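You operate a simulated robot arm through the tools that you are given. There is no shell and no other tool. Be economical: measure what you need, move in short steps, check, and stop when the job is done.

Carry out the task below with a simulated robot arm. There is one attempt and no reset: what you move stays moved.

TASK
Take the black brush from the bottom shelf of the wash bench and put it on the yellow plate. Put one of the large bright rings from the top of the wash bench on the green cover. Take the blue tin on the top of the packing table and put it away on the shelf over the workbench. Take the small inner ring and leave it on top of the cream holder. Take the red holder and put it on the shelf of the side table. Put the red tin from the shelf over the workbench on the brown cover. Any order will do. Set down upright: blue tin, red tin.

The check looks at the end state, three seconds after you hand in, the way a careful person would. Anything else that was tipped, shoved, dropped, spilled or broken makes it a failure. A push-on lid holds only when it is set on centred and level and pressed home; a screw cap is set on level and turned clockwise until tight.

THE ROBOT
A 6-joint arm with a two-finger gripper on a trunk, on a base that drives. Base frame: it is fixed to the floor where the robot stands at the start and does not move with it; the origin is under the middle of the robot, x ahead of it, y to its left, z up; the surface under the hand at the start is at about z = 860. Lengths are in mm, angles in degrees, forces in N, time in s.
Its first joint turns from -166.0 to 166.0 degrees. Places, roughly: black brush (5x5x12 cm) [500, 200, 200]; blue tin [-1250, -250, 1000]; brown cover [-3500, -2500, 1000]; cream holder (6x6x3 cm) [-1900, -400, 900]; green cover [750, 250, 750]; large bright ring (6x6x3 cm) [600, 200, 900]; red holder (6x6x5 cm) [400, -2400, 900]; red tin [750, -2500, 1500]; shelf of the side table [-1200, -2300, 300]; shelf over the workbench (88x20 cm) [520, -2600, 1440]; small inner ring (3x3x2 cm) [-2300, -300, 900]; yellow plate (7x7x2 cm) [-300, -2500, 900]. Payload 2.45 kg.
The TCP is the grasp point between the finger pads, 20 mm short of the fingertips. In the tool frame z runs along the fingers and y along their closing line. The gripper opens to 140 mm. The gripper's body begins 168 mm behind the TCP.
Orientation is that of the tool frame in the base frame, as a unit quaternion [x, y, z, w]. With the fingers straight down and closing along the base's y, the tool's x points along the base's -x, its y along +y and its z along -z.

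THE INTERFACE
- The arm moves only by the tool arm_command. Its argument "deltas" is a list of rows, each a list of 3 entries, a list of its own where there are three numbers: the closure, from 0 (fully open) to 1 (shut), then the shift along the tool's x, y, z in units of 30 mm (1.0 is 30 mm), then the turn, a rotation vector about the tool's x, y, z in units of 5 degrees (1.0 is 5 degrees). In form: [[grip, [dx, dy, dz], [wx, wy, wz]], ...]. A call has 1 to 12 rows; each row shifts and turns the commanded pose from where the row before left it, along the tool's axes as they then stand. A call with a number of a shift or a turn outside -1 to 1 is refused whole. Each row takes 0.2 s and may step no farther than 50 mm and 8.6 degrees from the row before; otherwise, or with a gripper value out of range, the whole call is refused. Where a pose cannot be reached the arm comes as near as it can. A force on the tool above 40 N (or 10 N above the force at the start of the call, whichever is more), or a blocked arm, ends the call early, and 0.2 s more pass. The fingers move at their own pace (about 45 mm/s each) and stop on an object; they squeeze with about 20 N. The grip force told is the motor's: it shows also when the fingers shut on nothing. Time passes only in rows, and 0.2 s behind the last, so rows that do not move let the fingers close. The reply holds the time, the measured pose of the TCP, the force on the tool along the base axes, the opening and the grip force, in the units named above and with some noise, with the torque about the TCP (base axes, N m) and any sound that the robot's microphone picked up.
- Cameras (640 x 400 px; columns grow to the right, rows downward): "scene" is now at [-152.3, 118, 1084.7]; the picture's right is [-0.84, -0.54, 0.00], its down [-0.46, 0.72, -0.51] and it looks along [0.28, -0.43, -0.86] (base axes); focal length 214 px, centre (320, 200). "wrist" rides on the gripper at [78, 11, -209] in the tool frame; the picture's right is [-0.14, 0.99, 0.00], its down [-0.92, -0.13, -0.37] and it looks along [-0.36, -0.05, 0.93] (tool axes); focal length 280 px, centre (320, 200). There is no depth. A picture from a camera that has moved, and an enlarged one, comes with that camera's place and axes in the base frame and with its lens.
- snapshot(camera): a new picture of that camera. The clock stands still meanwhile.
- base_move(legs): drives the robot by 1 to 6 legs, each [ahead, left, turn to the left] in mm, mm and degrees, along the robot's own axes; the way and the turn of a leg run together, so that a leg with both is an arc; at most 1500 mm and 180 degrees a leg. The arm and the cameras ride along, it lands a little off, and it stops where it bumps. It gives what a move gives.
- turn_head(pan, tilt): turns the head with the scene camera to pan (to the left, within 143 degrees either way) and tilt (down, from -29 to 69), counted from straight ahead of the robot. It gives what a move gives.
- inspect(camera, box): a new picture of the part [left, top, right, bottom] of that camera's present view, enlarged. The clock stands still meanwhile.
- close_job(): hands the job in; it is judged then, once.

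Work in short steps. Places have to be worked out from the pictures, the camera data and where the tool is seen: move nearer, look again, correct. Check each grasp and each placing, and mend what went wrong. You have 186 turns and 164 pictures in all, those below and enlarged ones among them. Open the gripper and draw the arm clear of the work before you hand the job in, unless the task says otherwise; then end with one line.

The tools are called after "Emit:" by a JSON object that holds its "fn" and its "kwargs". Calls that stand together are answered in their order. arm_command: Moves the arm, as the interface text tells. Its arguments: {"type":"object","properties":{"deltas":{"type":"array"}},"required":["deltas"]} The other tools are called the same way: base_move (legs) drives the base; turn_head (pan, tilt) turns the head that bears the scene camera; snapshot (camera) takes a picture; inspect (camera, box) takes an enlarged picture of a part of a camera's view; close_job () hands the job in.

At the start:

```text
clock: 0.0
tcp_pos: [490.4, 391.3, 1173.3]
tcp_rot: [0.0, 1.0, 0.0, 0.0]
ft_force: [-0.1, 0.6, 0.1]
wrist_torque: [-0.01, 0.01, 0.0]
finger_gap: 140.3
grasp_force: 0.0
robot x, y, heading: [-0.6, 0.7, 0.1]
head pan, tilt: [-57.2, 59.0]
```

scene: 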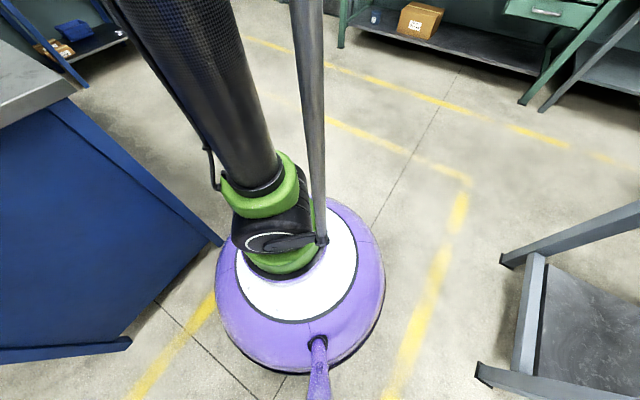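
wrist: 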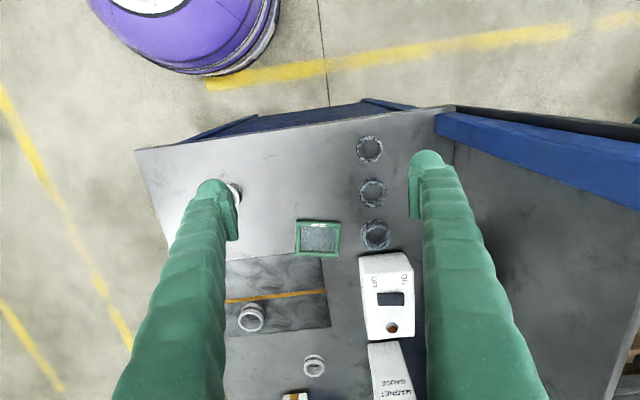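

The wrist view shows the wash bench top with several rings. I look ahead with the head to survey the bench.

Emit:
{"fn": "turn_head", "kwargs": {"pan": 15, "tilt": 35}}

Emit:
{"fn": "snapshot", "kwargs": {"camera": "scene"}}

Emit:
{"fn": "inspect", "kwargs": {"camera": "wrist", "box": [130, 100, 450, 400]}}

```text
clock: 1.4
tcp_pos: [489.6, 392.3, 1173.0]
tcp_rot: [0.0, 1.0, 0.0, 0.001]
ft_force: [0.0, 0.1, 0.2]
wrist_torque: [0.02, -0.01, -0.01]
finger_gap: 139.8
grasp_force: 0.0
robot x, y, heading: [0.8, 1.2, -0.1]
head pan, tilt: [15.0, 35.0]
```

```text
161 pictures are left
camera scene: at [-103.9, 197.7, 1117.8], right [0.26, -0.97, 0.0], down [-0.55, -0.15, -0.82], along [0.79, 0.21, -0.57], focal length 214 px, centre (320, 200)
```

scene: 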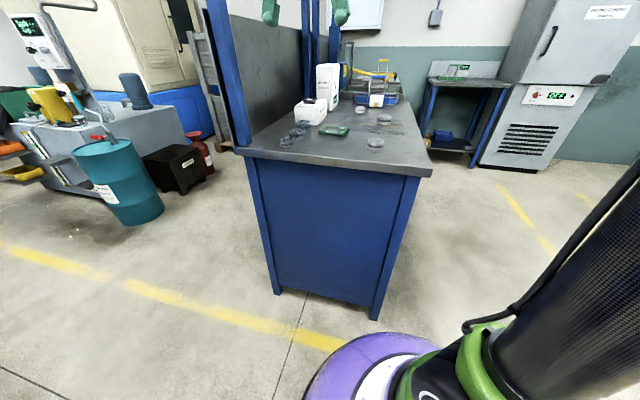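

```text
1.33 times, centred on (290, 250) of wrist
camera zoom: at [411.7, 402.5, 1383.7], right [0.14, 0.99, 0.0], down [0.92, -0.13, 0.37], along [0.37, -0.05, -0.93], focal length 374 px, centre (360, 133)
```

zoom: 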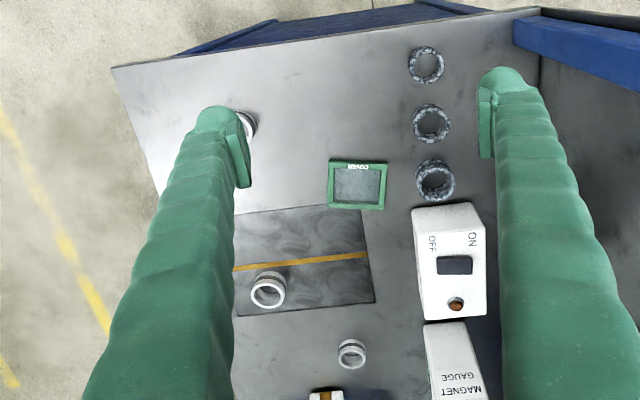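

Six rings lie on the bench: three bright, three dark; the green cover is at about [705, 358]. I move the hand to the right over the nearest bright ring (about [574, 214]) to see it better.

Emit:
{"fn": "arm_command", "kwargs": {"deltas": [[0, [0, -1, 0.5], [0, 0, 0]], [0, [0, -1, 0.5], [0, 0, 0]], [0, [0, -1, 0.5], [0, 0, 0]], [0, [0, -1, 0.5], [0, 0, 0]], [0, [0, -1, 0.5], [0, 0, 0]], [0, [0, -1, 0.5], [0, 0, 0]]]}}

Emit:
{"fn": "snapshot", "kwargs": {"camera": "wrist"}}

Emit:
{"fn": "inspect", "kwargs": {"camera": "scene", "box": [230, 50, 440, 190]}}

```text
clock: 2.8
tcp_pos: [488.3, 210.2, 1084.2]
tcp_rot: [0.0, 1.0, 0.0, 0.0]
ft_force: [-0.4, 0.1, -0.8]
wrist_torque: [0.01, 0.01, -0.01]
finger_gap: 140.2
grasp_force: 0.1
robot x, y, heading: [-0.1, -1.4, -0.1]
head pan, tilt: [15.0, 35.0]
```

```text
159 pictures are left
camera wrist: at [410.1, 220.1, 1295.5], right [0.14, 0.99, 0.0], down [0.92, -0.13, 0.37], along [0.36, -0.05, -0.93], focal length 280 px, centre (320, 200)
```

wrist: 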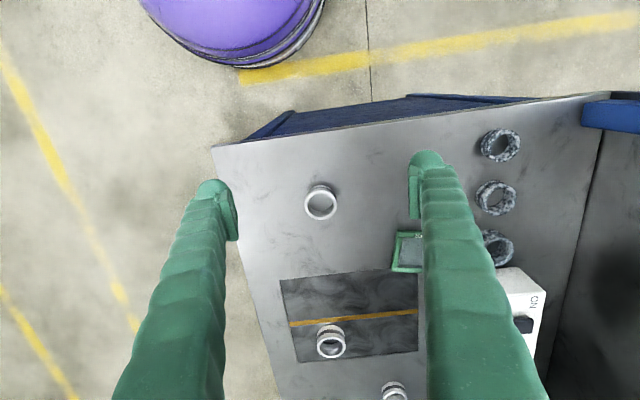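

```text
2.86 times, centred on (335, 120) of scene
camera zoom: at [-103.9, 197.8, 1117.8], right [0.26, -0.97, 0.0], down [-0.55, -0.15, -0.82], along [0.79, 0.21, -0.57], focal length 613 px, centre (277, 429)
```

zoom: 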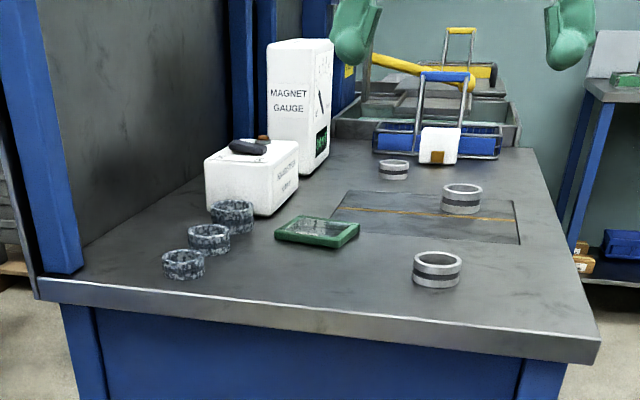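

Nearest bright ring looks about 60 mm wide at roughly [570, 198]. I go above it, stopping high, and look again.

Emit:
{"fn": "arm_command", "kwargs": {"deltas": [[0, [-0.9, -0.1, 0.8], [0, 0, 0]], [0, [-0.9, -0.1, 0.8], [0, 0, 0]], [0, [-0.9, -0.1, 0.8], [0, 0, 0]], [0, [0, 0, 0.9], [0, 0, 0]], [0, [0, 0, 0.8], [0, 0, 0]]]}}

Emit:
{"fn": "snapshot", "kwargs": {"camera": "wrist"}}

```text
clock: 4.0
tcp_pos: [570.5, 201.4, 959.7]
tcp_rot: [0.0, 1.0, -0.001, 0.0]
ft_force: [-0.1, -0.1, -0.1]
wrist_torque: [0.0, 0.0, 0.05]
finger_gap: 139.8
grasp_force: 0.1
robot x, y, heading: [-0.8, -3.1, -0.1]
head pan, tilt: [15.0, 35.0]
```

```text
157 pictures are left
camera wrist: at [492.1, 213.0, 1171.1], right [0.14, 0.99, 0.0], down [0.92, -0.13, 0.37], along [0.36, -0.05, -0.93], focal length 280 px, centre (320, 200)
```

wrist: 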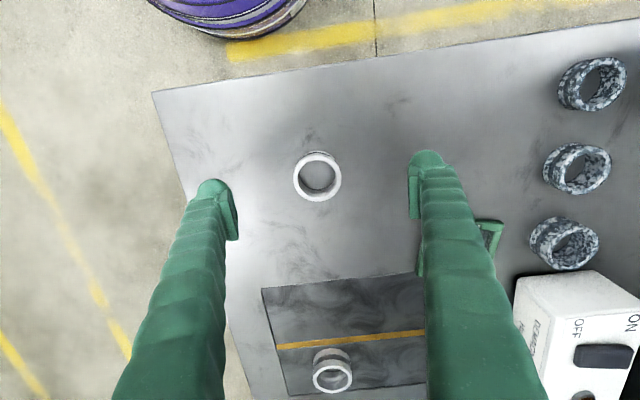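

Ring widths seem to differ; before grasping I zoom in to compare the three bright rings.

Emit:
{"fn": "inspect", "kwargs": {"camera": "scene", "box": [340, 95, 400, 155]}}

Emit:
{"fn": "inspect", "kwargs": {"camera": "wrist", "box": [240, 130, 420, 400]}}

```text
6.67 times, centred on (370, 125) of scene
camera zoom: at [-103.9, 197.7, 1117.8], right [0.26, -0.97, 0.0], down [-0.55, -0.15, -0.82], along [0.79, 0.21, -0.57], focal length 1430 px, centre (-13, 700)
```

zoom: 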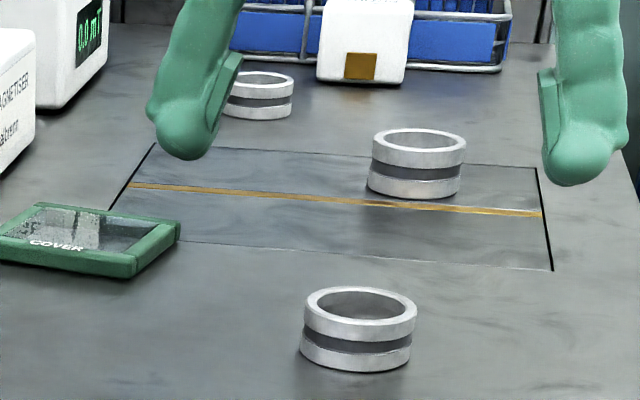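

```text
1.48 times, centred on (330, 265) of wrist
camera zoom: at [492.1, 213.0, 1171.1], right [0.14, 0.99, 0.0], down [0.92, -0.13, 0.37], along [0.36, -0.05, -0.93], focal length 415 px, centre (305, 104)
```

zoom: 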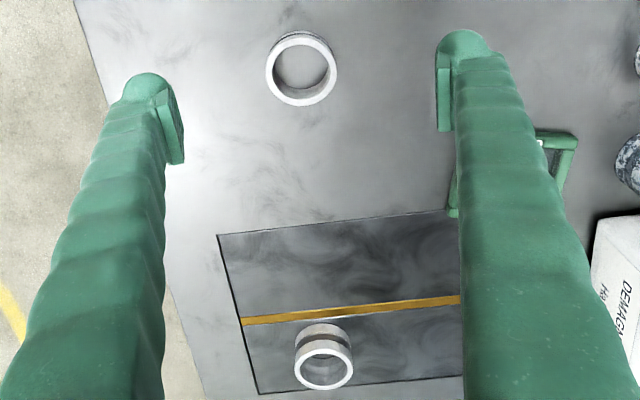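

I grasp the nearest ring, which also measures its diameter.

Emit:
{"fn": "arm_command", "kwargs": {"deltas": [[0, [-0.1, -0.1, 0.9], [0, 0, 0]], [0, [0, 0, 0.9], [0, 0, 0]], [0, [0, 0, 0.6], [0, 0, 0]], [0.6, [0, 0, 0], [0, 0, 0]], [0.7, [0, 0, 0], [0, 0, 0]], [0.7, [0, 0, 0], [0, 0, 0]], [0.7, [0, 0, 0], [0, 0, 0]], [0.7, [0, 0, 0], [0, 0, 0]], [0.7, [0, 0, 0], [0, 0, 0]]]}}

```text
clock: 6.0
tcp_pos: [573.0, 199.5, 888.4]
tcp_rot: [-0.001, 1.0, 0.0, 0.0]
ft_force: [-0.4, 0.4, -0.4]
wrist_torque: [0.02, -0.01, 0.01]
finger_gap: 51.1
grasp_force: 19.5
robot x, y, heading: [-1.5, 1.0, 0.2]
head pan, tilt: [15.0, 35.0]
```

The ring is held, 51 mm wide; it matches the listed place and bright rings' description. I lift it and move toward the green cover, staying short for a look.

Emit:
{"fn": "arm_command", "kwargs": {"deltas": [[0.7, [0, 0, -1], [0, 0, 0]], [0.7, [0, 0, -1], [0, 0, 0]], [0.7, [0, 0, -1], [0, 0, 0]], [0.7, [-0.5, 1, 0], [0, 0, 0]], [0.7, [-0.5, 1, 0], [0, 0, 0]], [0.7, [-0.5, 1, 0], [0, 0, 0]], [0.7, [-0.5, 1, 0], [0, 0, 0]], [0.7, [0, 1, 0], [0, 0, 0]]]}}

Emit:
{"fn": "snapshot", "kwargs": {"camera": "wrist"}}

Emit:
{"fn": "inspect", "kwargs": {"camera": "scene", "box": [280, 70, 440, 170]}}

```text
clock: 7.8
tcp_pos: [631.4, 349.5, 978.6]
tcp_rot: [0.001, 1.0, 0.0, 0.001]
ft_force: [0.1, -0.5, -1.3]
wrist_torque: [0.02, -0.01, 0.03]
finger_gap: 51.3
grasp_force: 19.3
robot x, y, heading: [2.3, -0.7, -0.1]
head pan, tilt: [15.0, 35.0]
```

```text
154 pictures are left
camera wrist: at [553.8, 358.9, 1190.8], right [0.14, 0.99, 0.0], down [0.92, -0.13, 0.37], along [0.36, -0.05, -0.93], focal length 280 px, centre (320, 200)
```

wrist: 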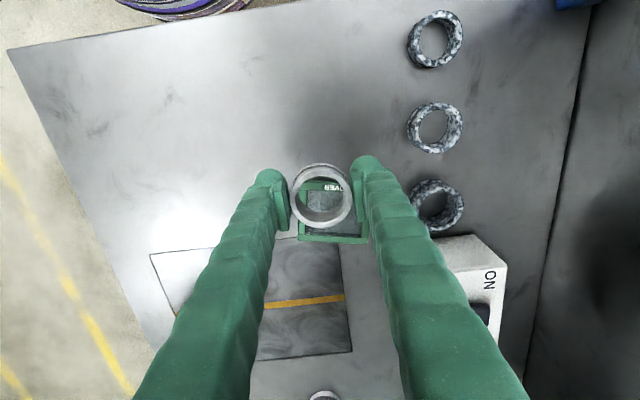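

```text
4.00 times, centred on (360, 120) of scene
camera zoom: at [-103.8, 197.6, 1117.8], right [0.26, -0.97, 0.0], down [-0.55, -0.15, -0.82], along [0.79, 0.21, -0.57], focal length 858 px, centre (160, 520)
```

zoom: 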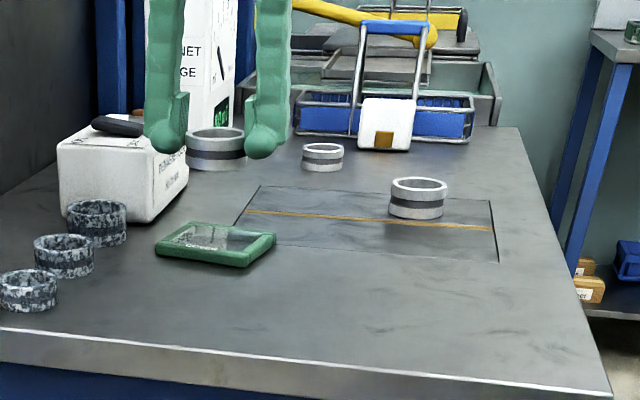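

The cover is centred at about [695, 355]; the ring sits centred in the fingers. I move over the cover and lower.

Emit:
{"fn": "arm_command", "kwargs": {"deltas": [[0.7, [-0.7, 0.1, 0], [0, 0, 0]], [0.7, [-0.7, 0.1, 0], [0, 0, 0]], [0.7, [-0.7, 0, 0], [0, 0, 0]], [0.7, [0, 0, 0.8], [0, 0, 0]], [0.7, [0, 0, 0.8], [0, 0, 0]], [0.7, [0, 0, 0], [0, 0, 0]]]}}

Emit:
{"fn": "snapshot", "kwargs": {"camera": "wrist"}}

Emit:
{"fn": "inspect", "kwargs": {"camera": "scene", "box": [300, 100, 380, 150]}}

```text
clock: 9.2
tcp_pos: [694.1, 354.6, 928.4]
tcp_rot: [0.0, 1.0, 0.0, 0.0]
ft_force: [0.3, 0.1, -2.3]
wrist_torque: [0.0, 0.05, 0.02]
finger_gap: 50.7
grasp_force: 19.9
robot x, y, heading: [0.3, 2.6, -0.3]
head pan, tilt: [15.0, 35.0]
```

```text
152 pictures are left
camera wrist: at [617.2, 366.1, 1140.0], right [0.14, 0.99, 0.0], down [0.92, -0.13, 0.37], along [0.36, -0.05, -0.93], focal length 280 px, centre (320, 200)
```

wrist: 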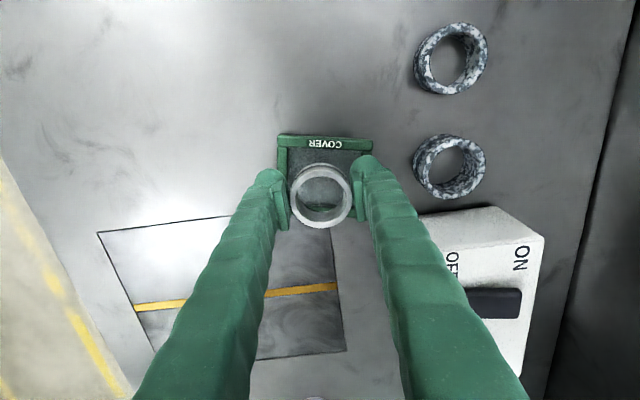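

```text
8.00 times, centred on (340, 125) of scene
camera zoom: at [-103.8, 197.8, 1117.8], right [0.26, -0.97, 0.0], down [-0.55, -0.15, -0.82], along [0.79, 0.21, -0.57], focal length 1716 px, centre (160, 800)
```

zoom: 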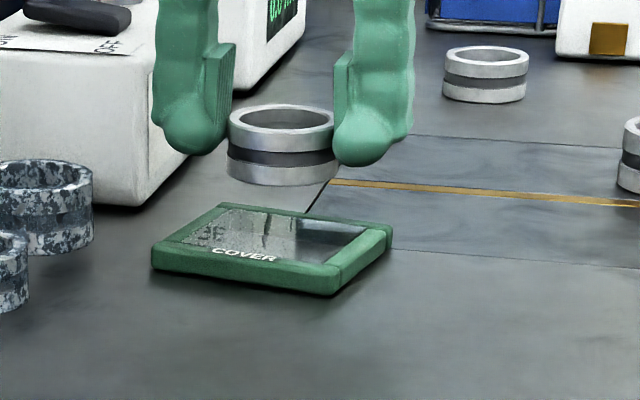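

The cover centre is now about [691, 360]. I correct by a few mm and lower until just touching.

Emit:
{"fn": "arm_command", "kwargs": {"deltas": [[0.7, [0.1, 0.15, 0.4], [0, 0, 0]], [0.7, [0, 0, 0.4], [0, 0, 0]], [0.7, [0, 0, 0], [0, 0, 0]]]}}

Emit:
{"fn": "inspect", "kwargs": {"camera": "scene", "box": [300, 100, 380, 150]}}

```text
clock: 10.0
tcp_pos: [693.7, 360.5, 905.5]
tcp_rot: [0.0, 1.0, 0.0, -0.001]
ft_force: [0.7, 0.1, -1.0]
wrist_torque: [-0.01, 0.0, 0.02]
finger_gap: 51.2
grasp_force: 19.7
robot x, y, heading: [-4.3, 0.3, -0.3]
head pan, tilt: [15.0, 35.0]
```

```text
8.00 times, centred on (340, 125) of scene
camera zoom: at [-103.8, 197.7, 1117.8], right [0.26, -0.97, 0.0], down [-0.55, -0.15, -0.82], along [0.79, 0.21, -0.57], focal length 1716 px, centre (160, 800)
```

zoom: 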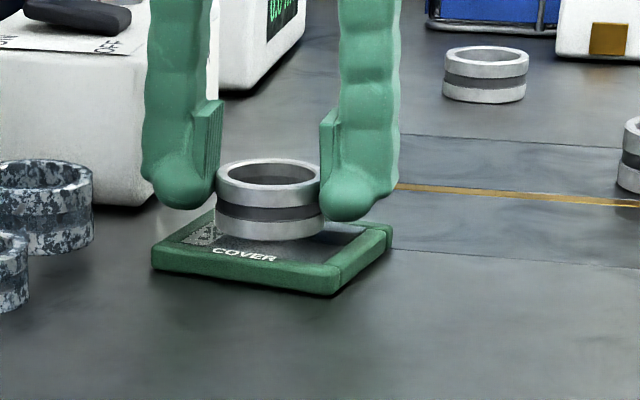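

Nearly down; I lower in 2.5 mm steps to feel contact.

Emit:
{"fn": "arm_command", "kwargs": {"deltas": [[0.7, [0, 0, 0.08], [0, 0, 0]], [0.7, [0, 0, 0.08], [0, 0, 0]], [0.7, [0, 0, 0], [0, 0, 0]]]}}

Emit:
{"fn": "inspect", "kwargs": {"camera": "scene", "box": [300, 100, 380, 150]}}

```text
clock: 10.8
tcp_pos: [693.9, 360.3, 901.2]
tcp_rot: [0.0, 1.0, 0.0, 0.0]
ft_force: [-0.9, -0.3, -1.8]
wrist_torque: [0.01, 0.0, -0.01]
finger_gap: 51.4
grasp_force: 20.3
robot x, y, heading: [1.1, -2.5, -0.1]
head pan, tilt: [15.0, 35.0]
```

```text
8.00 times, centred on (340, 125) of scene
camera zoom: at [-103.8, 197.7, 1117.8], right [0.26, -0.97, 0.0], down [-0.55, -0.15, -0.82], along [0.79, 0.21, -0.57], focal length 1716 px, centre (160, 800)
```

zoom: 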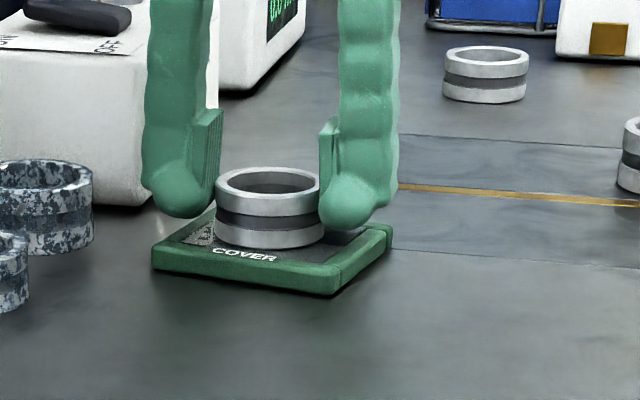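

No contact yet; continue down gently.

Emit:
{"fn": "arm_command", "kwargs": {"deltas": [[0.7, [0, 0, 0.08], [0, 0, 0]], [0.7, [0, 0, 0], [0, 0, 0]]]}}

Emit:
{"fn": "arm_command", "kwargs": {"deltas": [[0.7, [0, 0, 0.08], [0, 0, 0]], [0.7, [0, 0, 0], [0, 0, 0]]]}}

Emit:
{"fn": "inspect", "kwargs": {"camera": "scene", "box": [300, 100, 380, 150]}}

```text
clock: 11.4
tcp_pos: [692.0, 360.9, 899.8]
tcp_rot: [0.0, 1.0, 0.0, 0.0]
ft_force: [1.9, -2.1, 13.6]
wrist_torque: [-0.07, -0.09, 0.02]
finger_gap: 51.4
grasp_force: 19.9
robot x, y, heading: [-1.4, 0.1, -0.1]
head pan, tilt: [15.0, 35.0]
```

```text
clock: 12.0
tcp_pos: [693.1, 359.8, 896.7]
tcp_rot: [0.0, 1.0, 0.001, 0.0]
ft_force: [-1.2, 0.9, 12.5]
wrist_torque: [0.01, -0.04, 0.06]
finger_gap: 51.1
grasp_force: 20.3
robot x, y, heading: [-1.3, -1.7, 0.3]
head pan, tilt: [15.0, 35.0]
```

```text
8.00 times, centred on (340, 125) of scene
camera zoom: at [-104.3, 197.6, 1117.8], right [0.26, -0.97, 0.0], down [-0.55, -0.15, -0.82], along [0.79, 0.21, -0.57], focal length 1716 px, centre (160, 800)
```

zoom: 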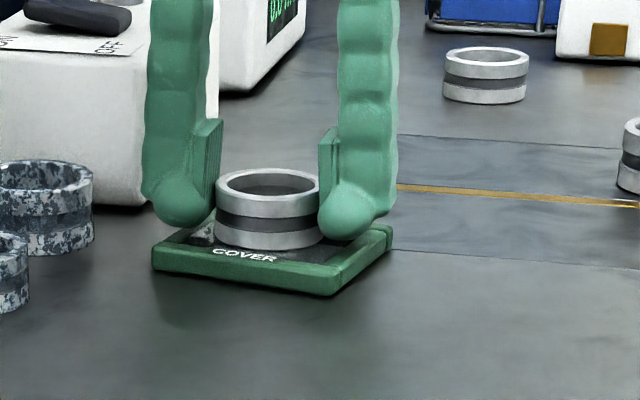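

Contact is felt and the ring rests on the cover. I open partway and rise.

Emit:
{"fn": "arm_command", "kwargs": {"deltas": [[0.5, [0, 0, -0.05], [0, 0, 0]], [0.4, [0, 0, 0], [0, 0, 0]], [0.4, [0, 0, 0], [0, 0, 0]], [0.4, [0, 0, -0.8], [0, 0, 0]], [0.4, [0, 0, -1], [0, 0, 0]], [0.4, [0, 0, -1], [0, 0, 0]]]}}

Emit:
{"fn": "snapshot", "kwargs": {"camera": "wrist"}}

```text
clock: 13.4
tcp_pos: [693.9, 359.9, 982.1]
tcp_rot: [0.0, 1.0, 0.0, -0.001]
ft_force: [-0.3, 1.0, 0.6]
wrist_torque: [0.01, 0.03, 0.0]
finger_gap: 84.1
grasp_force: 0.1
robot x, y, heading: [2.3, 1.0, -0.1]
head pan, tilt: [15.0, 35.0]
```

```text
147 pictures are left
camera wrist: at [615.9, 370.4, 1192.9], right [0.14, 0.99, 0.0], down [0.92, -0.13, 0.37], along [0.36, -0.05, -0.93], focal length 280 px, centre (320, 200)
```

wrist: 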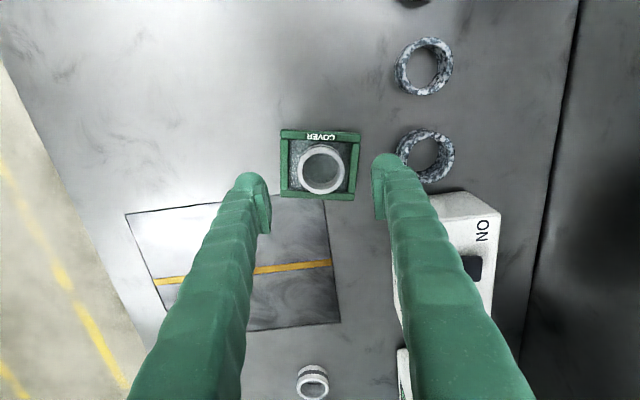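

The ring sits well on the cover. I check the ring on the mat for size, going over it high.

Emit:
{"fn": "arm_command", "kwargs": {"deltas": [[0.2, [-0.8, -1, 0], [0, 0, 0]], [0.1, [-0.8, -1, 0], [0, 0, 0]], [0, [-0.8, -1, 0], [0, 0, 0]], [0, [-0.8, -1, 0], [0, 0, 0]], [0, [-0.8, -1, 0], [0, 0, 0]], [0, [-0.8, -1, 0], [0, 0, 0]]]}}

Emit:
{"fn": "snapshot", "kwargs": {"camera": "wrist"}}

```text
clock: 14.8
tcp_pos: [838.0, 181.3, 980.7]
tcp_rot: [0.0, 1.0, 0.001, -0.002]
ft_force: [-0.2, 0.3, -0.2]
wrist_torque: [-0.03, -0.03, 0.03]
finger_gap: 139.7
grasp_force: 0.1
robot x, y, heading: [-4.3, -0.0, -0.3]
head pan, tilt: [15.0, 35.0]
```

```text
146 pictures are left
camera wrist: at [760.4, 191.6, 1192.0], right [0.14, 0.99, 0.0], down [0.92, -0.13, 0.37], along [0.37, -0.05, -0.93], focal length 280 px, centre (320, 200)
```

wrist: 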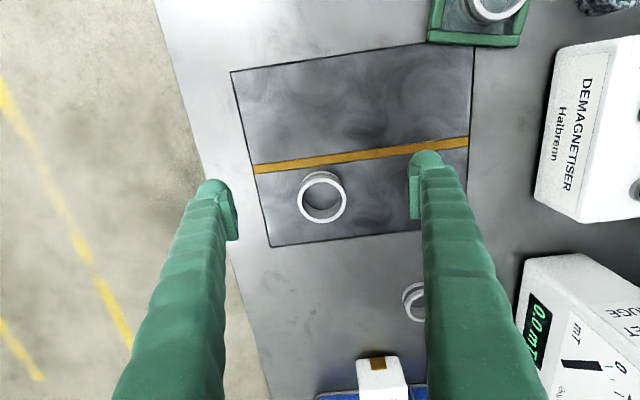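

The mat ring is at about [880, 176]. I straddle it and close gently to measure it, without lifting.

Emit:
{"fn": "arm_command", "kwargs": {"deltas": [[0, [-0.7, -0.15, 0.6], [0, 0, 0]], [0, [-0.7, 0, 0.8], [0, 0, 0]], [0, [0, 0, 0.8], [0, 0, 0]], [0, [0, 0, 0.6], [0, 0, 0]], [0.5, [0, 0, 0], [0, 0, 0]], [0.5, [0, 0, 0], [0, 0, 0]], [0.5, [0, 0, 0], [0, 0, 0]]]}}

Emit:
{"fn": "inspect", "kwargs": {"camera": "wrist", "box": [220, 130, 420, 255]}}

```text
clock: 16.4
tcp_pos: [879.6, 175.3, 898.3]
tcp_rot: [0.0, 1.0, 0.0, 0.0]
ft_force: [-0.7, 0.4, -0.3]
wrist_torque: [-0.01, 0.01, -0.01]
finger_gap: 70.0
grasp_force: 0.0
robot x, y, heading: [-0.9, -0.3, 0.2]
head pan, tilt: [15.0, 35.0]
```

```text
3.20 times, centred on (320, 192) of wrist
camera zoom: at [801.4, 185.3, 1108.8], right [0.14, 0.99, 0.0], down [0.92, -0.13, 0.37], along [0.36, -0.05, -0.93], focal length 897 px, centre (320, 224)
```

zoom: 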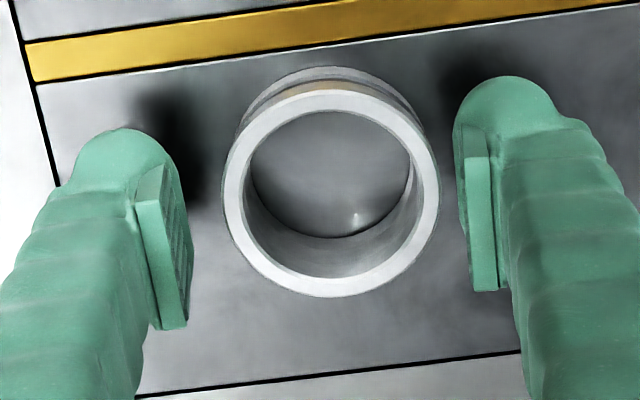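

Pads are 70 mm apart with the ring between; I close fully to read the size, then open.

Emit:
{"fn": "arm_command", "kwargs": {"deltas": [[0.66, [0, 0.03, 0.2], [0, 0, 0]], [0.66, [0, 0, 0], [0, 0, 0]], [0.66, [0, 0, 0], [0, 0, 0]], [0.66, [0, 0, 0], [0, 0, 0]]]}}

```text
clock: 17.4
tcp_pos: [879.8, 175.8, 892.2]
tcp_rot: [0.0, 1.0, 0.0, -0.001]
ft_force: [-0.2, -0.2, 7.8]
wrist_torque: [0.01, 0.01, -0.03]
finger_gap: 55.8
grasp_force: 19.8
robot x, y, heading: [1.0, -0.6, 0.1]
head pan, tilt: [15.0, 35.0]
```

The mat ring measures 55.8 mm versus 51.2 mm. I'll keep that in mind; I release, rise and look over the whole bench and its shelf.

Emit:
{"fn": "arm_command", "kwargs": {"deltas": [[0.4, [0, 0, 0], [0, 0, 0]], [0.3, [0, 0, 0], [0, 0, 0]], [0.2, [0, 0, 0], [0, 0, 0]], [0, [0, 0, -1], [0, 0, 0]], [0, [0, 0, -1], [0, 0, 0]], [0, [0, 0, -1], [0, 0, 0]], [0, [0, 0, -1], [0, 0, 0]], [0, [0, 0.5, -1], [0, 0, 0]], [0, [0, 1, -1], [0, 0, 0]], [0, [0, 1, -1], [0, 0, 0]]]}}

Emit:
{"fn": "snapshot", "kwargs": {"camera": "wrist"}}

Emit:
{"fn": "turn_head", "kwargs": {"pan": 15, "tilt": 15}}

Emit:
{"fn": "snapshot", "kwargs": {"camera": "scene"}}

```text
clock: 19.6
tcp_pos: [878.6, 252.1, 1101.6]
tcp_rot: [0.001, 1.0, 0.0, 0.0]
ft_force: [-0.1, -0.2, 0.3]
wrist_torque: [0.03, -0.01, 0.06]
finger_gap: 140.1
grasp_force: 0.0
robot x, y, heading: [-0.4, 0.5, -0.3]
head pan, tilt: [15.0, 35.0]
```

```text
144 pictures are left
camera wrist: at [801.2, 262.4, 1312.4], right [0.14, 0.99, 0.0], down [0.92, -0.13, 0.37], along [0.36, -0.05, -0.93], focal length 280 px, centre (320, 200)
```

wrist: 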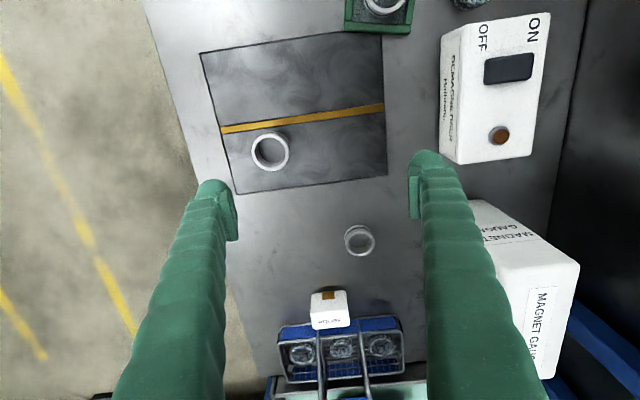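

```text
clock: 20.5
tcp_pos: [880.5, 251.8, 1101.3]
tcp_rot: [0.0, 1.0, 0.0, 0.0]
ft_force: [-0.6, 0.7, -0.5]
wrist_torque: [-0.01, -0.01, -0.03]
finger_gap: 140.4
grasp_force: 0.1
robot x, y, heading: [2.1, -2.9, -0.0]
head pan, tilt: [15.0, 15.0]
```

```text
143 pictures are left
camera scene: at [-98.6, 199.1, 1149.8], right [0.26, -0.97, 0.0], down [-0.25, -0.07, -0.97], along [0.93, 0.25, -0.26], focal length 214 px, centre (320, 200)
```

scene: 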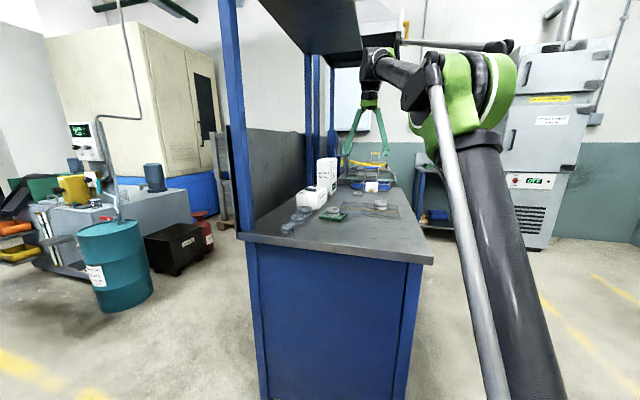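

I zoom on the basket's rings for comparison.

Emit:
{"fn": "inspect", "kwargs": {"camera": "wrist", "box": [240, 120, 440, 400]}}

```text
1.43 times, centred on (340, 260) of wrist
camera zoom: at [801.1, 262.7, 1311.9], right [0.14, 0.99, 0.0], down [0.92, -0.13, 0.37], along [0.36, -0.05, -0.93], focal length 401 px, centre (291, 114)
```

zoom: 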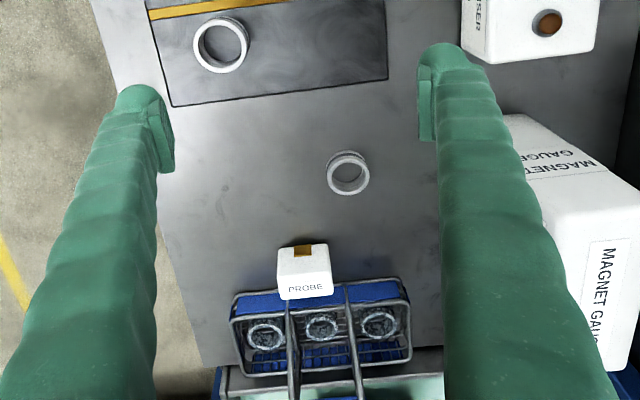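

Evidence on rings is kept for later. Now the brush: the bench's front panel is closed, so the opening is likely on the right side. I draw the arm back and look right.

Emit:
{"fn": "arm_command", "kwargs": {"deltas": [[0, [1, 0, 0], [0, 0, 0]], [0, [1, 0, 0], [0, 0, 0]], [0, [1, 0, 0], [0, 0, 0]], [0, [1, 0, 0], [0, 0, 0]], [0, [1, 0, 0], [0, 0, 0]], [0, [1, 0, 0], [0, 0, 0]], [0, [1, 0, 0], [0, 0, 0]], [0, [1, 0, 0], [0, 0, 0]], [0, [1, 0, 0], [0, 0, 0]], [0, [1, 0, 0], [0, 0, 0]], [0, [1, 0, 0], [0, 0, 0]], [0, [1, 0, 0], [0, 0, 0]]]}}

Emit:
{"fn": "turn_head", "kwargs": {"pan": -60, "tilt": 20}}

Emit:
{"fn": "snapshot", "kwargs": {"camera": "scene"}}

Emit:
{"fn": "turn_head", "kwargs": {"pan": -130, "tilt": 20}}

Emit:
{"fn": "snapshot", "kwargs": {"camera": "scene"}}

```text
clock: 23.1
tcp_pos: [519.7, 251.9, 1102.0]
tcp_rot: [0.0, 1.0, 0.0, 0.0]
ft_force: [0.4, 0.1, 0.7]
wrist_torque: [-0.03, 0.1, 0.01]
finger_gap: 140.1
grasp_force: 0.0
robot x, y, heading: [-0.6, 3.4, -0.2]
head pan, tilt: [15.0, 15.0]
```

```text
clock: 24.5
tcp_pos: [519.8, 251.0, 1103.0]
tcp_rot: [0.0, 1.0, 0.0, -0.001]
ft_force: [-0.7, 0.4, -0.4]
wrist_torque: [-0.01, 0.0, 0.02]
finger_gap: 140.3
grasp_force: 0.0
robot x, y, heading: [-1.0, 1.5, 0.2]
head pan, tilt: [-60.0, 20.0]
```

```text
141 pictures are left
camera scene: at [-142.4, 94.3, 1141.7], right [-0.87, -0.5, 0.0], down [-0.17, 0.3, -0.94], along [0.47, -0.81, -0.34], focal length 214 px, centre (320, 200)
```

scene: 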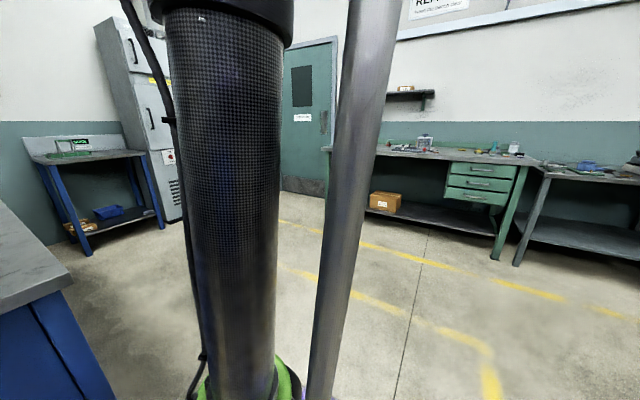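

```text
clock: 25.9
tcp_pos: [520.7, 250.8, 1101.7]
tcp_rot: [0.0, 1.0, 0.0, 0.0]
ft_force: [0.0, 0.5, 0.2]
wrist_torque: [0.02, -0.03, 0.02]
finger_gap: 140.1
grasp_force: 0.0
robot x, y, heading: [0.2, 1.1, 0.0]
head pan, tilt: [-130.0, 20.0]
```

```text
140 pictures are left
camera scene: at [-248.8, 103.5, 1141.7], right [-0.77, 0.64, 0.0], down [0.22, 0.26, -0.94], along [-0.6, -0.72, -0.34], focal length 214 px, centre (320, 200)
```

scene: 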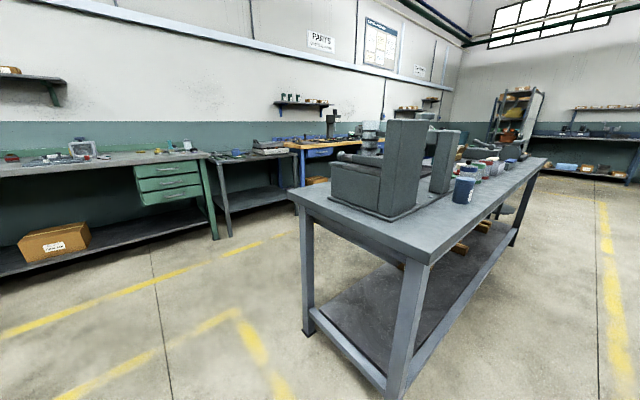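

The floor to the right is free. I strafe right, go ahead and turn left to face the long side of the wash bench.

Emit:
{"fn": "base_move", "kwargs": {"legs": [[0, -750, 0], [550, 0, 0], [0, 0, 90]]}}

Emit:
{"fn": "turn_head", "kwargs": {"pan": 0, "tilt": 40}}

Emit:
{"fn": "snapshot", "kwargs": {"camera": "scene"}}

```text
clock: 36.8
tcp_pos: [276.2, -255.2, 1102.0]
tcp_rot: [0.72, -0.694, 0.0, 0.0]
ft_force: [-0.2, 0.4, 0.0]
wrist_torque: [0.02, -0.01, -0.04]
finger_gap: 140.2
grasp_force: 0.1
robot x, y, heading: [547.1, -767.2, 92.0]
head pan, tilt: [-130.0, 20.0]
```

```text
clock: 38.9
tcp_pos: [276.3, -255.1, 1101.8]
tcp_rot: [0.72, -0.694, 0.0, 0.0]
ft_force: [-1.2, -0.3, 0.9]
wrist_torque: [0.04, 0.0, -0.03]
finger_gap: 140.2
grasp_force: 0.1
robot x, y, heading: [543.5, -769.4, 92.2]
head pan, tilt: [0.0, 40.0]
```

```text
139 pictures are left
camera scene: at [376.2, -877.0, 1110.3], right [1.0, 0.04, 0.0], down [0.02, -0.64, -0.77], along [-0.03, 0.77, -0.64], focal length 214 px, centre (320, 200)
```

scene: 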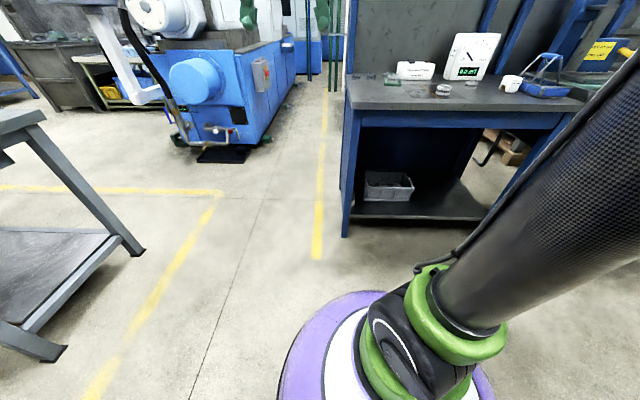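

The bottom shelf is open on this side with a grey bin on it. I zoom in on it.

Emit:
{"fn": "inspect", "kwargs": {"camera": "scene", "box": [340, 130, 500, 230]}}

Emit:
{"fn": "snapshot", "kwargs": {"camera": "wrist"}}

```text
4.00 times, centred on (420, 180) of scene
camera zoom: at [376.2, -877.0, 1110.3], right [1.0, 0.04, 0.0], down [0.02, -0.64, -0.77], along [-0.03, 0.77, -0.64], focal length 858 px, centre (-80, 280)
```

zoom: 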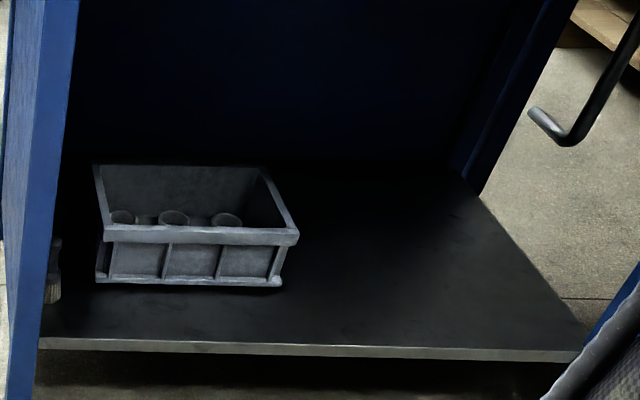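

```text
137 pictures are left
camera wrist: at [268.1, -334.2, 1313.0], right [-0.99, 0.1, 0.0], down [0.09, 0.92, 0.37], along [0.04, 0.37, -0.93], focal length 280 px, centre (320, 200)
```

wrist: 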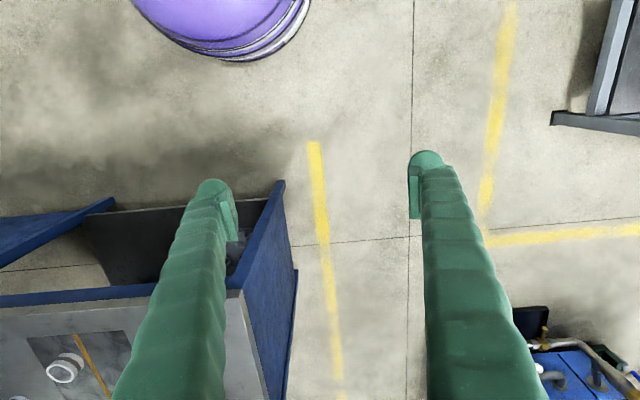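

Something like a brush (pale bristles, dark handle) stands by the left leg, near [555, 230]. I centre the arm in front of the robot at safe distance and tilt the tool forward by 45°.

Emit:
{"fn": "arm_command", "kwargs": {"deltas": [[0, [0, -1, 0], [0, 0, 0]], [0, [0, -1, 0], [0, 0, 0]], [0, [0, -1, 0], [0, 0, 0]], [0, [0, -1, 0], [0, 0, 0]], [0, [0, -1, 0], [0, 0, 0]], [0, [0, -1, 0], [0, 0, 0]], [0, [0, -1, 0], [0, 0, 0]], [0, [0, -1, 0], [0, 0, 0]], [0, [0, -1, 0], [0, 0, 0]]]}}

Emit:
{"fn": "arm_command", "kwargs": {"deltas": [[0, [0, 0, 1], [0, -1, 0]], [0, [0, 0, 1], [0, -1, 0]], [0, [0.2, 0, 1], [0, -1, 0]], [0, [0.4, 0, 1], [0, -1, 0]], [0, [0.4, 0, 1], [0, -1, 0]], [0, [0.4, 0, 0.9], [0, -1, 0]], [0, [0.4, 0, 0.9], [0, -1, 0]], [0, [0.5, 0, 0.9], [0, -1, 0]], [0, [0.5, 0, 0.9], [0, -1, 0]]]}}

Emit:
{"fn": "snapshot", "kwargs": {"camera": "wrist"}}

```text
clock: 40.9
tcp_pos: [547.0, -245.6, 1102.3]
tcp_rot: [0.72, -0.694, 0.0, 0.0]
ft_force: [0.0, 0.7, -0.5]
wrist_torque: [0.0, -0.01, 0.0]
finger_gap: 140.2
grasp_force: 0.0
robot x, y, heading: [542.9, -765.7, 92.0]
head pan, tilt: [0.0, 40.0]
```

```text
clock: 42.9
tcp_pos: [545.6, -234.5, 826.6]
tcp_rot: [0.666, -0.641, -0.276, -0.265]
ft_force: [0.3, 0.7, -1.1]
wrist_torque: [-0.02, 0.0, -0.02]
finger_gap: 140.1
grasp_force: 0.2
robot x, y, heading: [544.8, -764.1, 91.9]
head pan, tilt: [0.0, 40.0]
```

```text
136 pictures are left
camera wrist: at [541.7, -438.6, 921.3], right [-0.99, 0.06, 0.1], down [0.11, 0.39, 0.91], along [0.02, 0.92, -0.4], focal length 280 px, centre (320, 200)
```

wrist: 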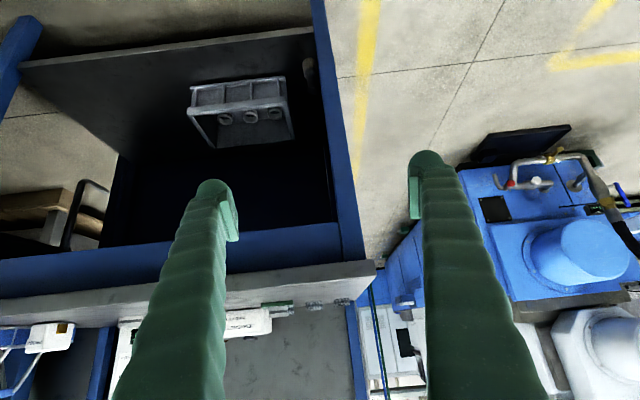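

The brush is right beside the left side panel. I zoom to see spacing.

Emit:
{"fn": "inspect", "kwargs": {"camera": "wrist", "box": [270, 10, 370, 130]}}

```text
3.33 times, centred on (320, 70) of wrist
camera zoom: at [541.7, -438.6, 921.3], right [-0.99, 0.06, 0.1], down [0.11, 0.39, 0.91], along [0.02, 0.92, -0.4], focal length 935 px, centre (320, 633)
```

zoom: 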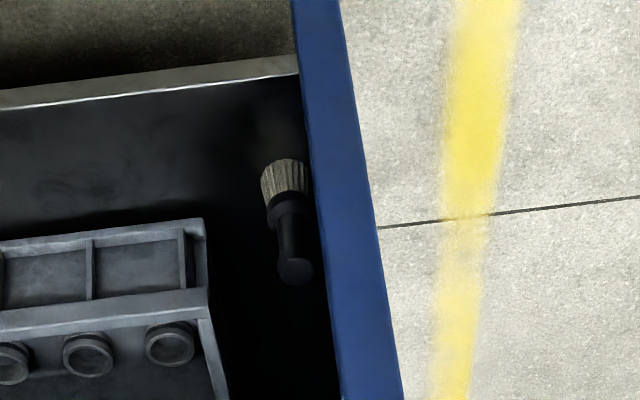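

The brush stands upright at about [545, 165], handle ~30 mm, only ~20 mm from the side panel, so I must close along y, pointing toward −x and down. I strafe right and yaw the tool 90° in free space.

Emit:
{"fn": "base_move", "kwargs": {"legs": [[0, -260, -2]]}}

Emit:
{"fn": "arm_command", "kwargs": {"deltas": [[0, [0, 0, -0.5], [-0.707, 0, -0.707]], [0, [0, 0, -0.5], [-0.707, 0, -0.707]], [0, [0, 0, 0], [-0.707, 0, -0.707]], [0, [0, 0, 0], [-0.707, 0, -0.707]], [0, [0, 0, 0], [-0.707, 0, -0.707]], [0, [0, 0, 0], [-0.707, 0, -0.707]], [0, [0, 0, 0], [-0.707, 0, -0.707]], [0, [0, 0, 0], [-0.707, 0, -0.707]], [0, [0, 0, 0], [-0.707, 0, -0.707]]]}}

Emit:
{"fn": "arm_command", "kwargs": {"deltas": [[0, [0, 0, 0], [-0.707, 0, -0.707]], [0, [0, 0, 0], [-0.707, 0, -0.707]], [0, [0, 0, 0], [-0.707, 0, -0.707]], [0, [0, 0, 0], [-0.707, 0, -0.707]], [0, [0, 0, 0], [-0.707, 0, -0.707]], [0, [0, 0, 0], [-0.707, 0, -0.707]], [0, [0, 0, 0], [-0.707, 0, -0.707]], [0, [0, 0, 0], [-0.707, 0, -0.707]], [0, [0, 0, 0], [-0.707, 0, -0.707]]]}}

Emit:
{"fn": "snapshot", "kwargs": {"camera": "scene"}}

```text
clock: 44.7
tcp_pos: [821.0, -230.4, 826.9]
tcp_rot: [0.654, -0.653, -0.271, -0.27]
ft_force: [0.3, 0.4, -0.4]
wrist_torque: [0.02, 0.02, -0.01]
finger_gap: 140.0
grasp_force: 0.0
robot x, y, heading: [802.8, -758.4, 90.1]
head pan, tilt: [0.0, 40.0]
```

```text
clock: 46.7
tcp_pos: [823.1, -249.9, 849.8]
tcp_rot: [0.854, -0.352, -0.354, -0.146]
ft_force: [1.1, -0.3, 0.3]
wrist_torque: [0.04, 0.03, -0.02]
finger_gap: 140.1
grasp_force: 0.1
robot x, y, heading: [804.0, -759.0, 90.2]
head pan, tilt: [0.0, 40.0]
```

```text
clock: 48.7
tcp_pos: [823.8, -252.1, 848.3]
tcp_rot: [0.924, 0.0, -0.383, 0.001]
ft_force: [0.0, 0.2, 0.0]
wrist_torque: [0.01, 0.04, 0.0]
finger_gap: 140.0
grasp_force: 0.0
robot x, y, heading: [807.0, -758.2, 90.1]
head pan, tilt: [0.0, 40.0]
```

```text
134 pictures are left
camera scene: at [630.6, -865.9, 1110.3], right [1.0, 0.0, 0.0], down [0.0, -0.64, -0.77], along [0.0, 0.77, -0.64], focal length 214 px, centre (320, 200)
```

scene: 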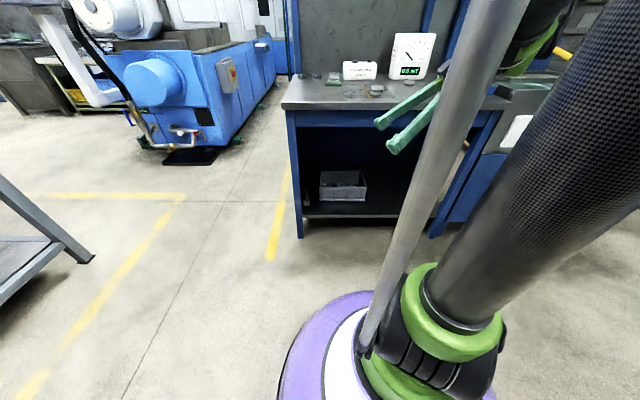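

The orientation works. I zoom the scene view on the brush and bin to refine the positions.

Emit:
{"fn": "inspect", "kwargs": {"camera": "scene", "box": [284, 100, 404, 240]}}

```text
2.86 times, centred on (344, 170) of scene
camera zoom: at [630.6, -865.9, 1110.3], right [1.0, 0.0, 0.0], down [0.0, -0.64, -0.77], along [0.0, 0.77, -0.64], focal length 613 px, centre (251, 286)
```

zoom: 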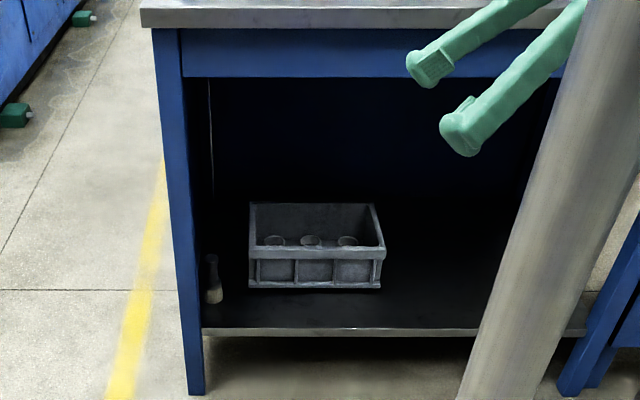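

Brush: axis ≈[548, 190], z 200–320; the bin front is y≈220, top 314; panel x≈520. I lower the hand outside the bench to z≈385 and shift to x≈650.

Emit:
{"fn": "arm_command", "kwargs": {"deltas": [[0.3, [0.91, 0, 0.91], [0, 0, 0]], [0.4, [0.91, 0, 0.91], [0, 0, 0]], [0.4, [0.91, 0, 0.91], [0, 0, 0]], [0.4, [0.91, 0, 0.91], [0, 0, 0]], [0.4, [0.91, 0, 0.91], [0, 0, 0]], [0.4, [0.91, 0, 0.91], [0, 0, 0]], [0.4, [0.91, 0, 0.91], [0, 0, 0]], [0.4, [0.91, 0, 0.91], [0, 0, 0]], [0.4, [0.91, 0, 0.91], [0, 0, 0]], [0.4, [0.91, 0, 0.91], [0, 0, 0]], [0.4, [0.91, 0, 0.91], [0, 0, 0]], [0.4, [0.91, 0, 0.91], [0, 0, 0]]]}}

Emit:
{"fn": "arm_command", "kwargs": {"deltas": [[0.4, [-0.8, 0, 0.8], [0, 0, 0]], [0.4, [-0.8, 0, 0.8], [0, 0, 0]], [0.4, [-0.8, 0, 0.8], [0, 0, 0]], [0.4, [-0.8, 0, 0.8], [0, 0, 0]], [0.4, [-0.8, 0, 0.8], [0, 0, 0]]]}}

Emit:
{"fn": "snapshot", "kwargs": {"camera": "scene"}}

```text
clock: 51.3
tcp_pos: [845.5, -205.1, 450.4]
tcp_rot: [0.924, 0.0, -0.383, 0.0]
ft_force: [-0.1, -0.9, 0.2]
wrist_torque: [0.01, 0.0, -0.02]
finger_gap: 83.4
grasp_force: 0.1
out of reach, approached as far as the arm can: row 10, 11, 12
robot x, y, heading: [805.3, -761.9, 90.2]
head pan, tilt: [0.0, 40.0]
```

```text
clock: 52.5
tcp_pos: [682.0, -187.3, 476.3]
tcp_rot: [0.924, 0.0, -0.382, 0.001]
ft_force: [-0.4, 0.2, 0.3]
wrist_torque: [-0.01, 0.01, 0.02]
finger_gap: 84.1
grasp_force: 0.1
out of reach, approached as far as the arm can: row 1, 2, 3, 4
robot x, y, heading: [802.3, -760.4, 90.0]
head pan, tilt: [0.0, 40.0]
```

```text
132 pictures are left
camera scene: at [630.7, -865.7, 1110.3], right [1.0, 0.0, 0.0], down [0.0, -0.64, -0.77], along [0.0, 0.77, -0.64], focal length 214 px, centre (320, 200)
```

scene: 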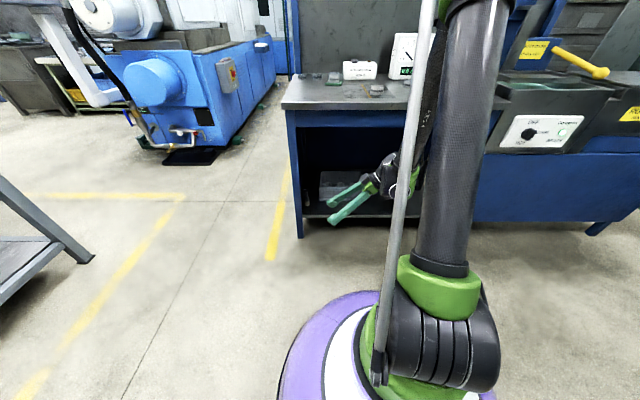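

The arm is folded too tightly here; the shoulder is high (~770), so I should reach in from farther back with a flatter forearm. I back up 90 mm, then extend forward low.

Emit:
{"fn": "base_move", "kwargs": {"legs": [[-90, 0, 0]]}}

Emit:
{"fn": "arm_command", "kwargs": {"deltas": [[0.4, [0, -1, 0], [0, 0, 0]], [0.4, [0, -1, 0], [0, 0, 0]], [0.4, [0, -1, 0], [0, 0, 0]], [0.4, [0.2, -1, 0.2], [0, 0, 0]], [0.4, [0.3, -1, 0.3], [0, 0, 0]], [0.4, [0.3, -1, 0.3], [0, 0, 0]], [0.4, [0.3, -1, 0.3], [0, 0, 0]], [0.4, [0.3, -1, 0.3], [0, 0, 0]]]}}

Emit:
{"fn": "snapshot", "kwargs": {"camera": "scene"}}

Emit:
{"fn": "snapshot", "kwargs": {"camera": "wrist"}}

```text
clock: 53.6
tcp_pos: [683.0, -279.7, 476.5]
tcp_rot: [0.924, 0.001, -0.382, 0.002]
ft_force: [0.2, -1.2, -0.7]
wrist_torque: [-0.01, 0.0, 0.02]
finger_gap: 84.1
grasp_force: 0.1
robot x, y, heading: [808.5, -852.4, 90.2]
head pan, tilt: [0.0, 40.0]
```

```text
clock: 55.4
tcp_pos: [682.5, -39.8, 415.7]
tcp_rot: [0.924, -0.001, -0.381, 0.0]
ft_force: [0.8, 0.2, 0.8]
wrist_torque: [0.01, 0.05, 0.02]
finger_gap: 83.9
grasp_force: 0.1
robot x, y, heading: [803.0, -850.5, 90.2]
head pan, tilt: [0.0, 40.0]
```

```text
131 pictures are left
camera scene: at [630.8, -957.6, 1110.3], right [1.0, 0.0, 0.0], down [0.0, -0.64, -0.77], along [0.0, 0.77, -0.64], focal length 214 px, centre (320, 200)
```

scene: 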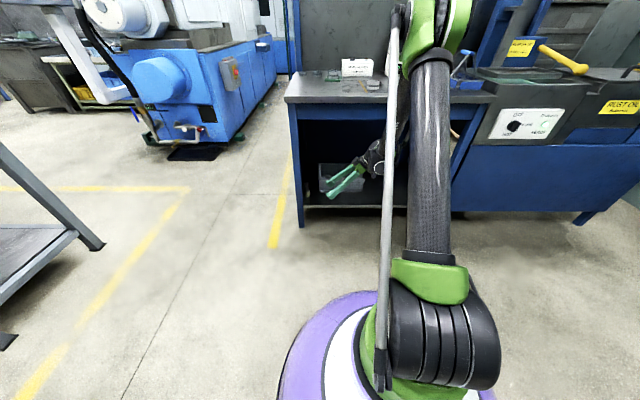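

```text
130 pictures are left
camera wrist: at [885.7, -50.9, 510.7], right [-0.1, -0.99, 0.1], down [-0.39, 0.13, 0.91], along [-0.91, 0.05, -0.4], focal length 280 px, centre (320, 200)
```

wrist: 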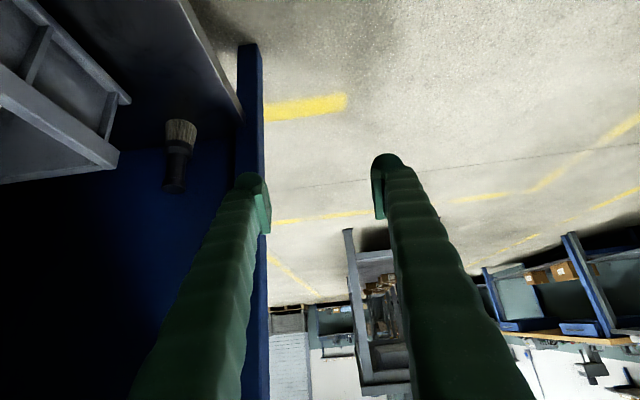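

Refined: brush axis ≈[555, 168], wall x≈515, bin corner ≈[630, 193, 314]. I move in under the bench to a staging point up-right of the handle.

Emit:
{"fn": "arm_command", "kwargs": {"deltas": [[0.5, [0, -1, 0.2], [0, 0, 0]], [0.5, [0, -1, 0.2], [0, 0, 0]], [0.5, [0, -1, 0.2], [0, 0, 0]], [0.5, [0, -1, 0.2], [0, 0, 0]], [0.5, [0, -1, 0.2], [0, 0, 0]], [0.5, [0, -1, 0.3], [0, 0, 0]], [0.5, [0.1, -0.97, 0.3], [0, 0, 0]], [0.5, [0, 0, 0], [0, 0, 0]]]}}

Emit:
{"fn": "snapshot", "kwargs": {"camera": "wrist"}}

```text
clock: 57.2
tcp_pos: [651.8, 171.2, 378.9]
tcp_rot: [0.925, -0.001, -0.381, 0.0]
ft_force: [0.2, 0.2, -1.3]
wrist_torque: [0.0, 0.03, 0.02]
finger_gap: 69.8
grasp_force: 0.1
robot x, y, heading: [805.6, -851.4, 90.0]
head pan, tilt: [0.0, 40.0]
```

```text
129 pictures are left
camera wrist: at [854.3, 159.5, 474.3], right [-0.1, -0.99, 0.1], down [-0.39, 0.13, 0.91], along [-0.92, 0.05, -0.4], focal length 280 px, centre (320, 200)
```

wrist: 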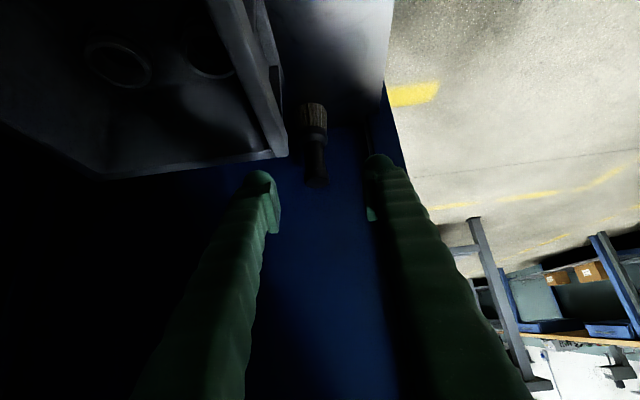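

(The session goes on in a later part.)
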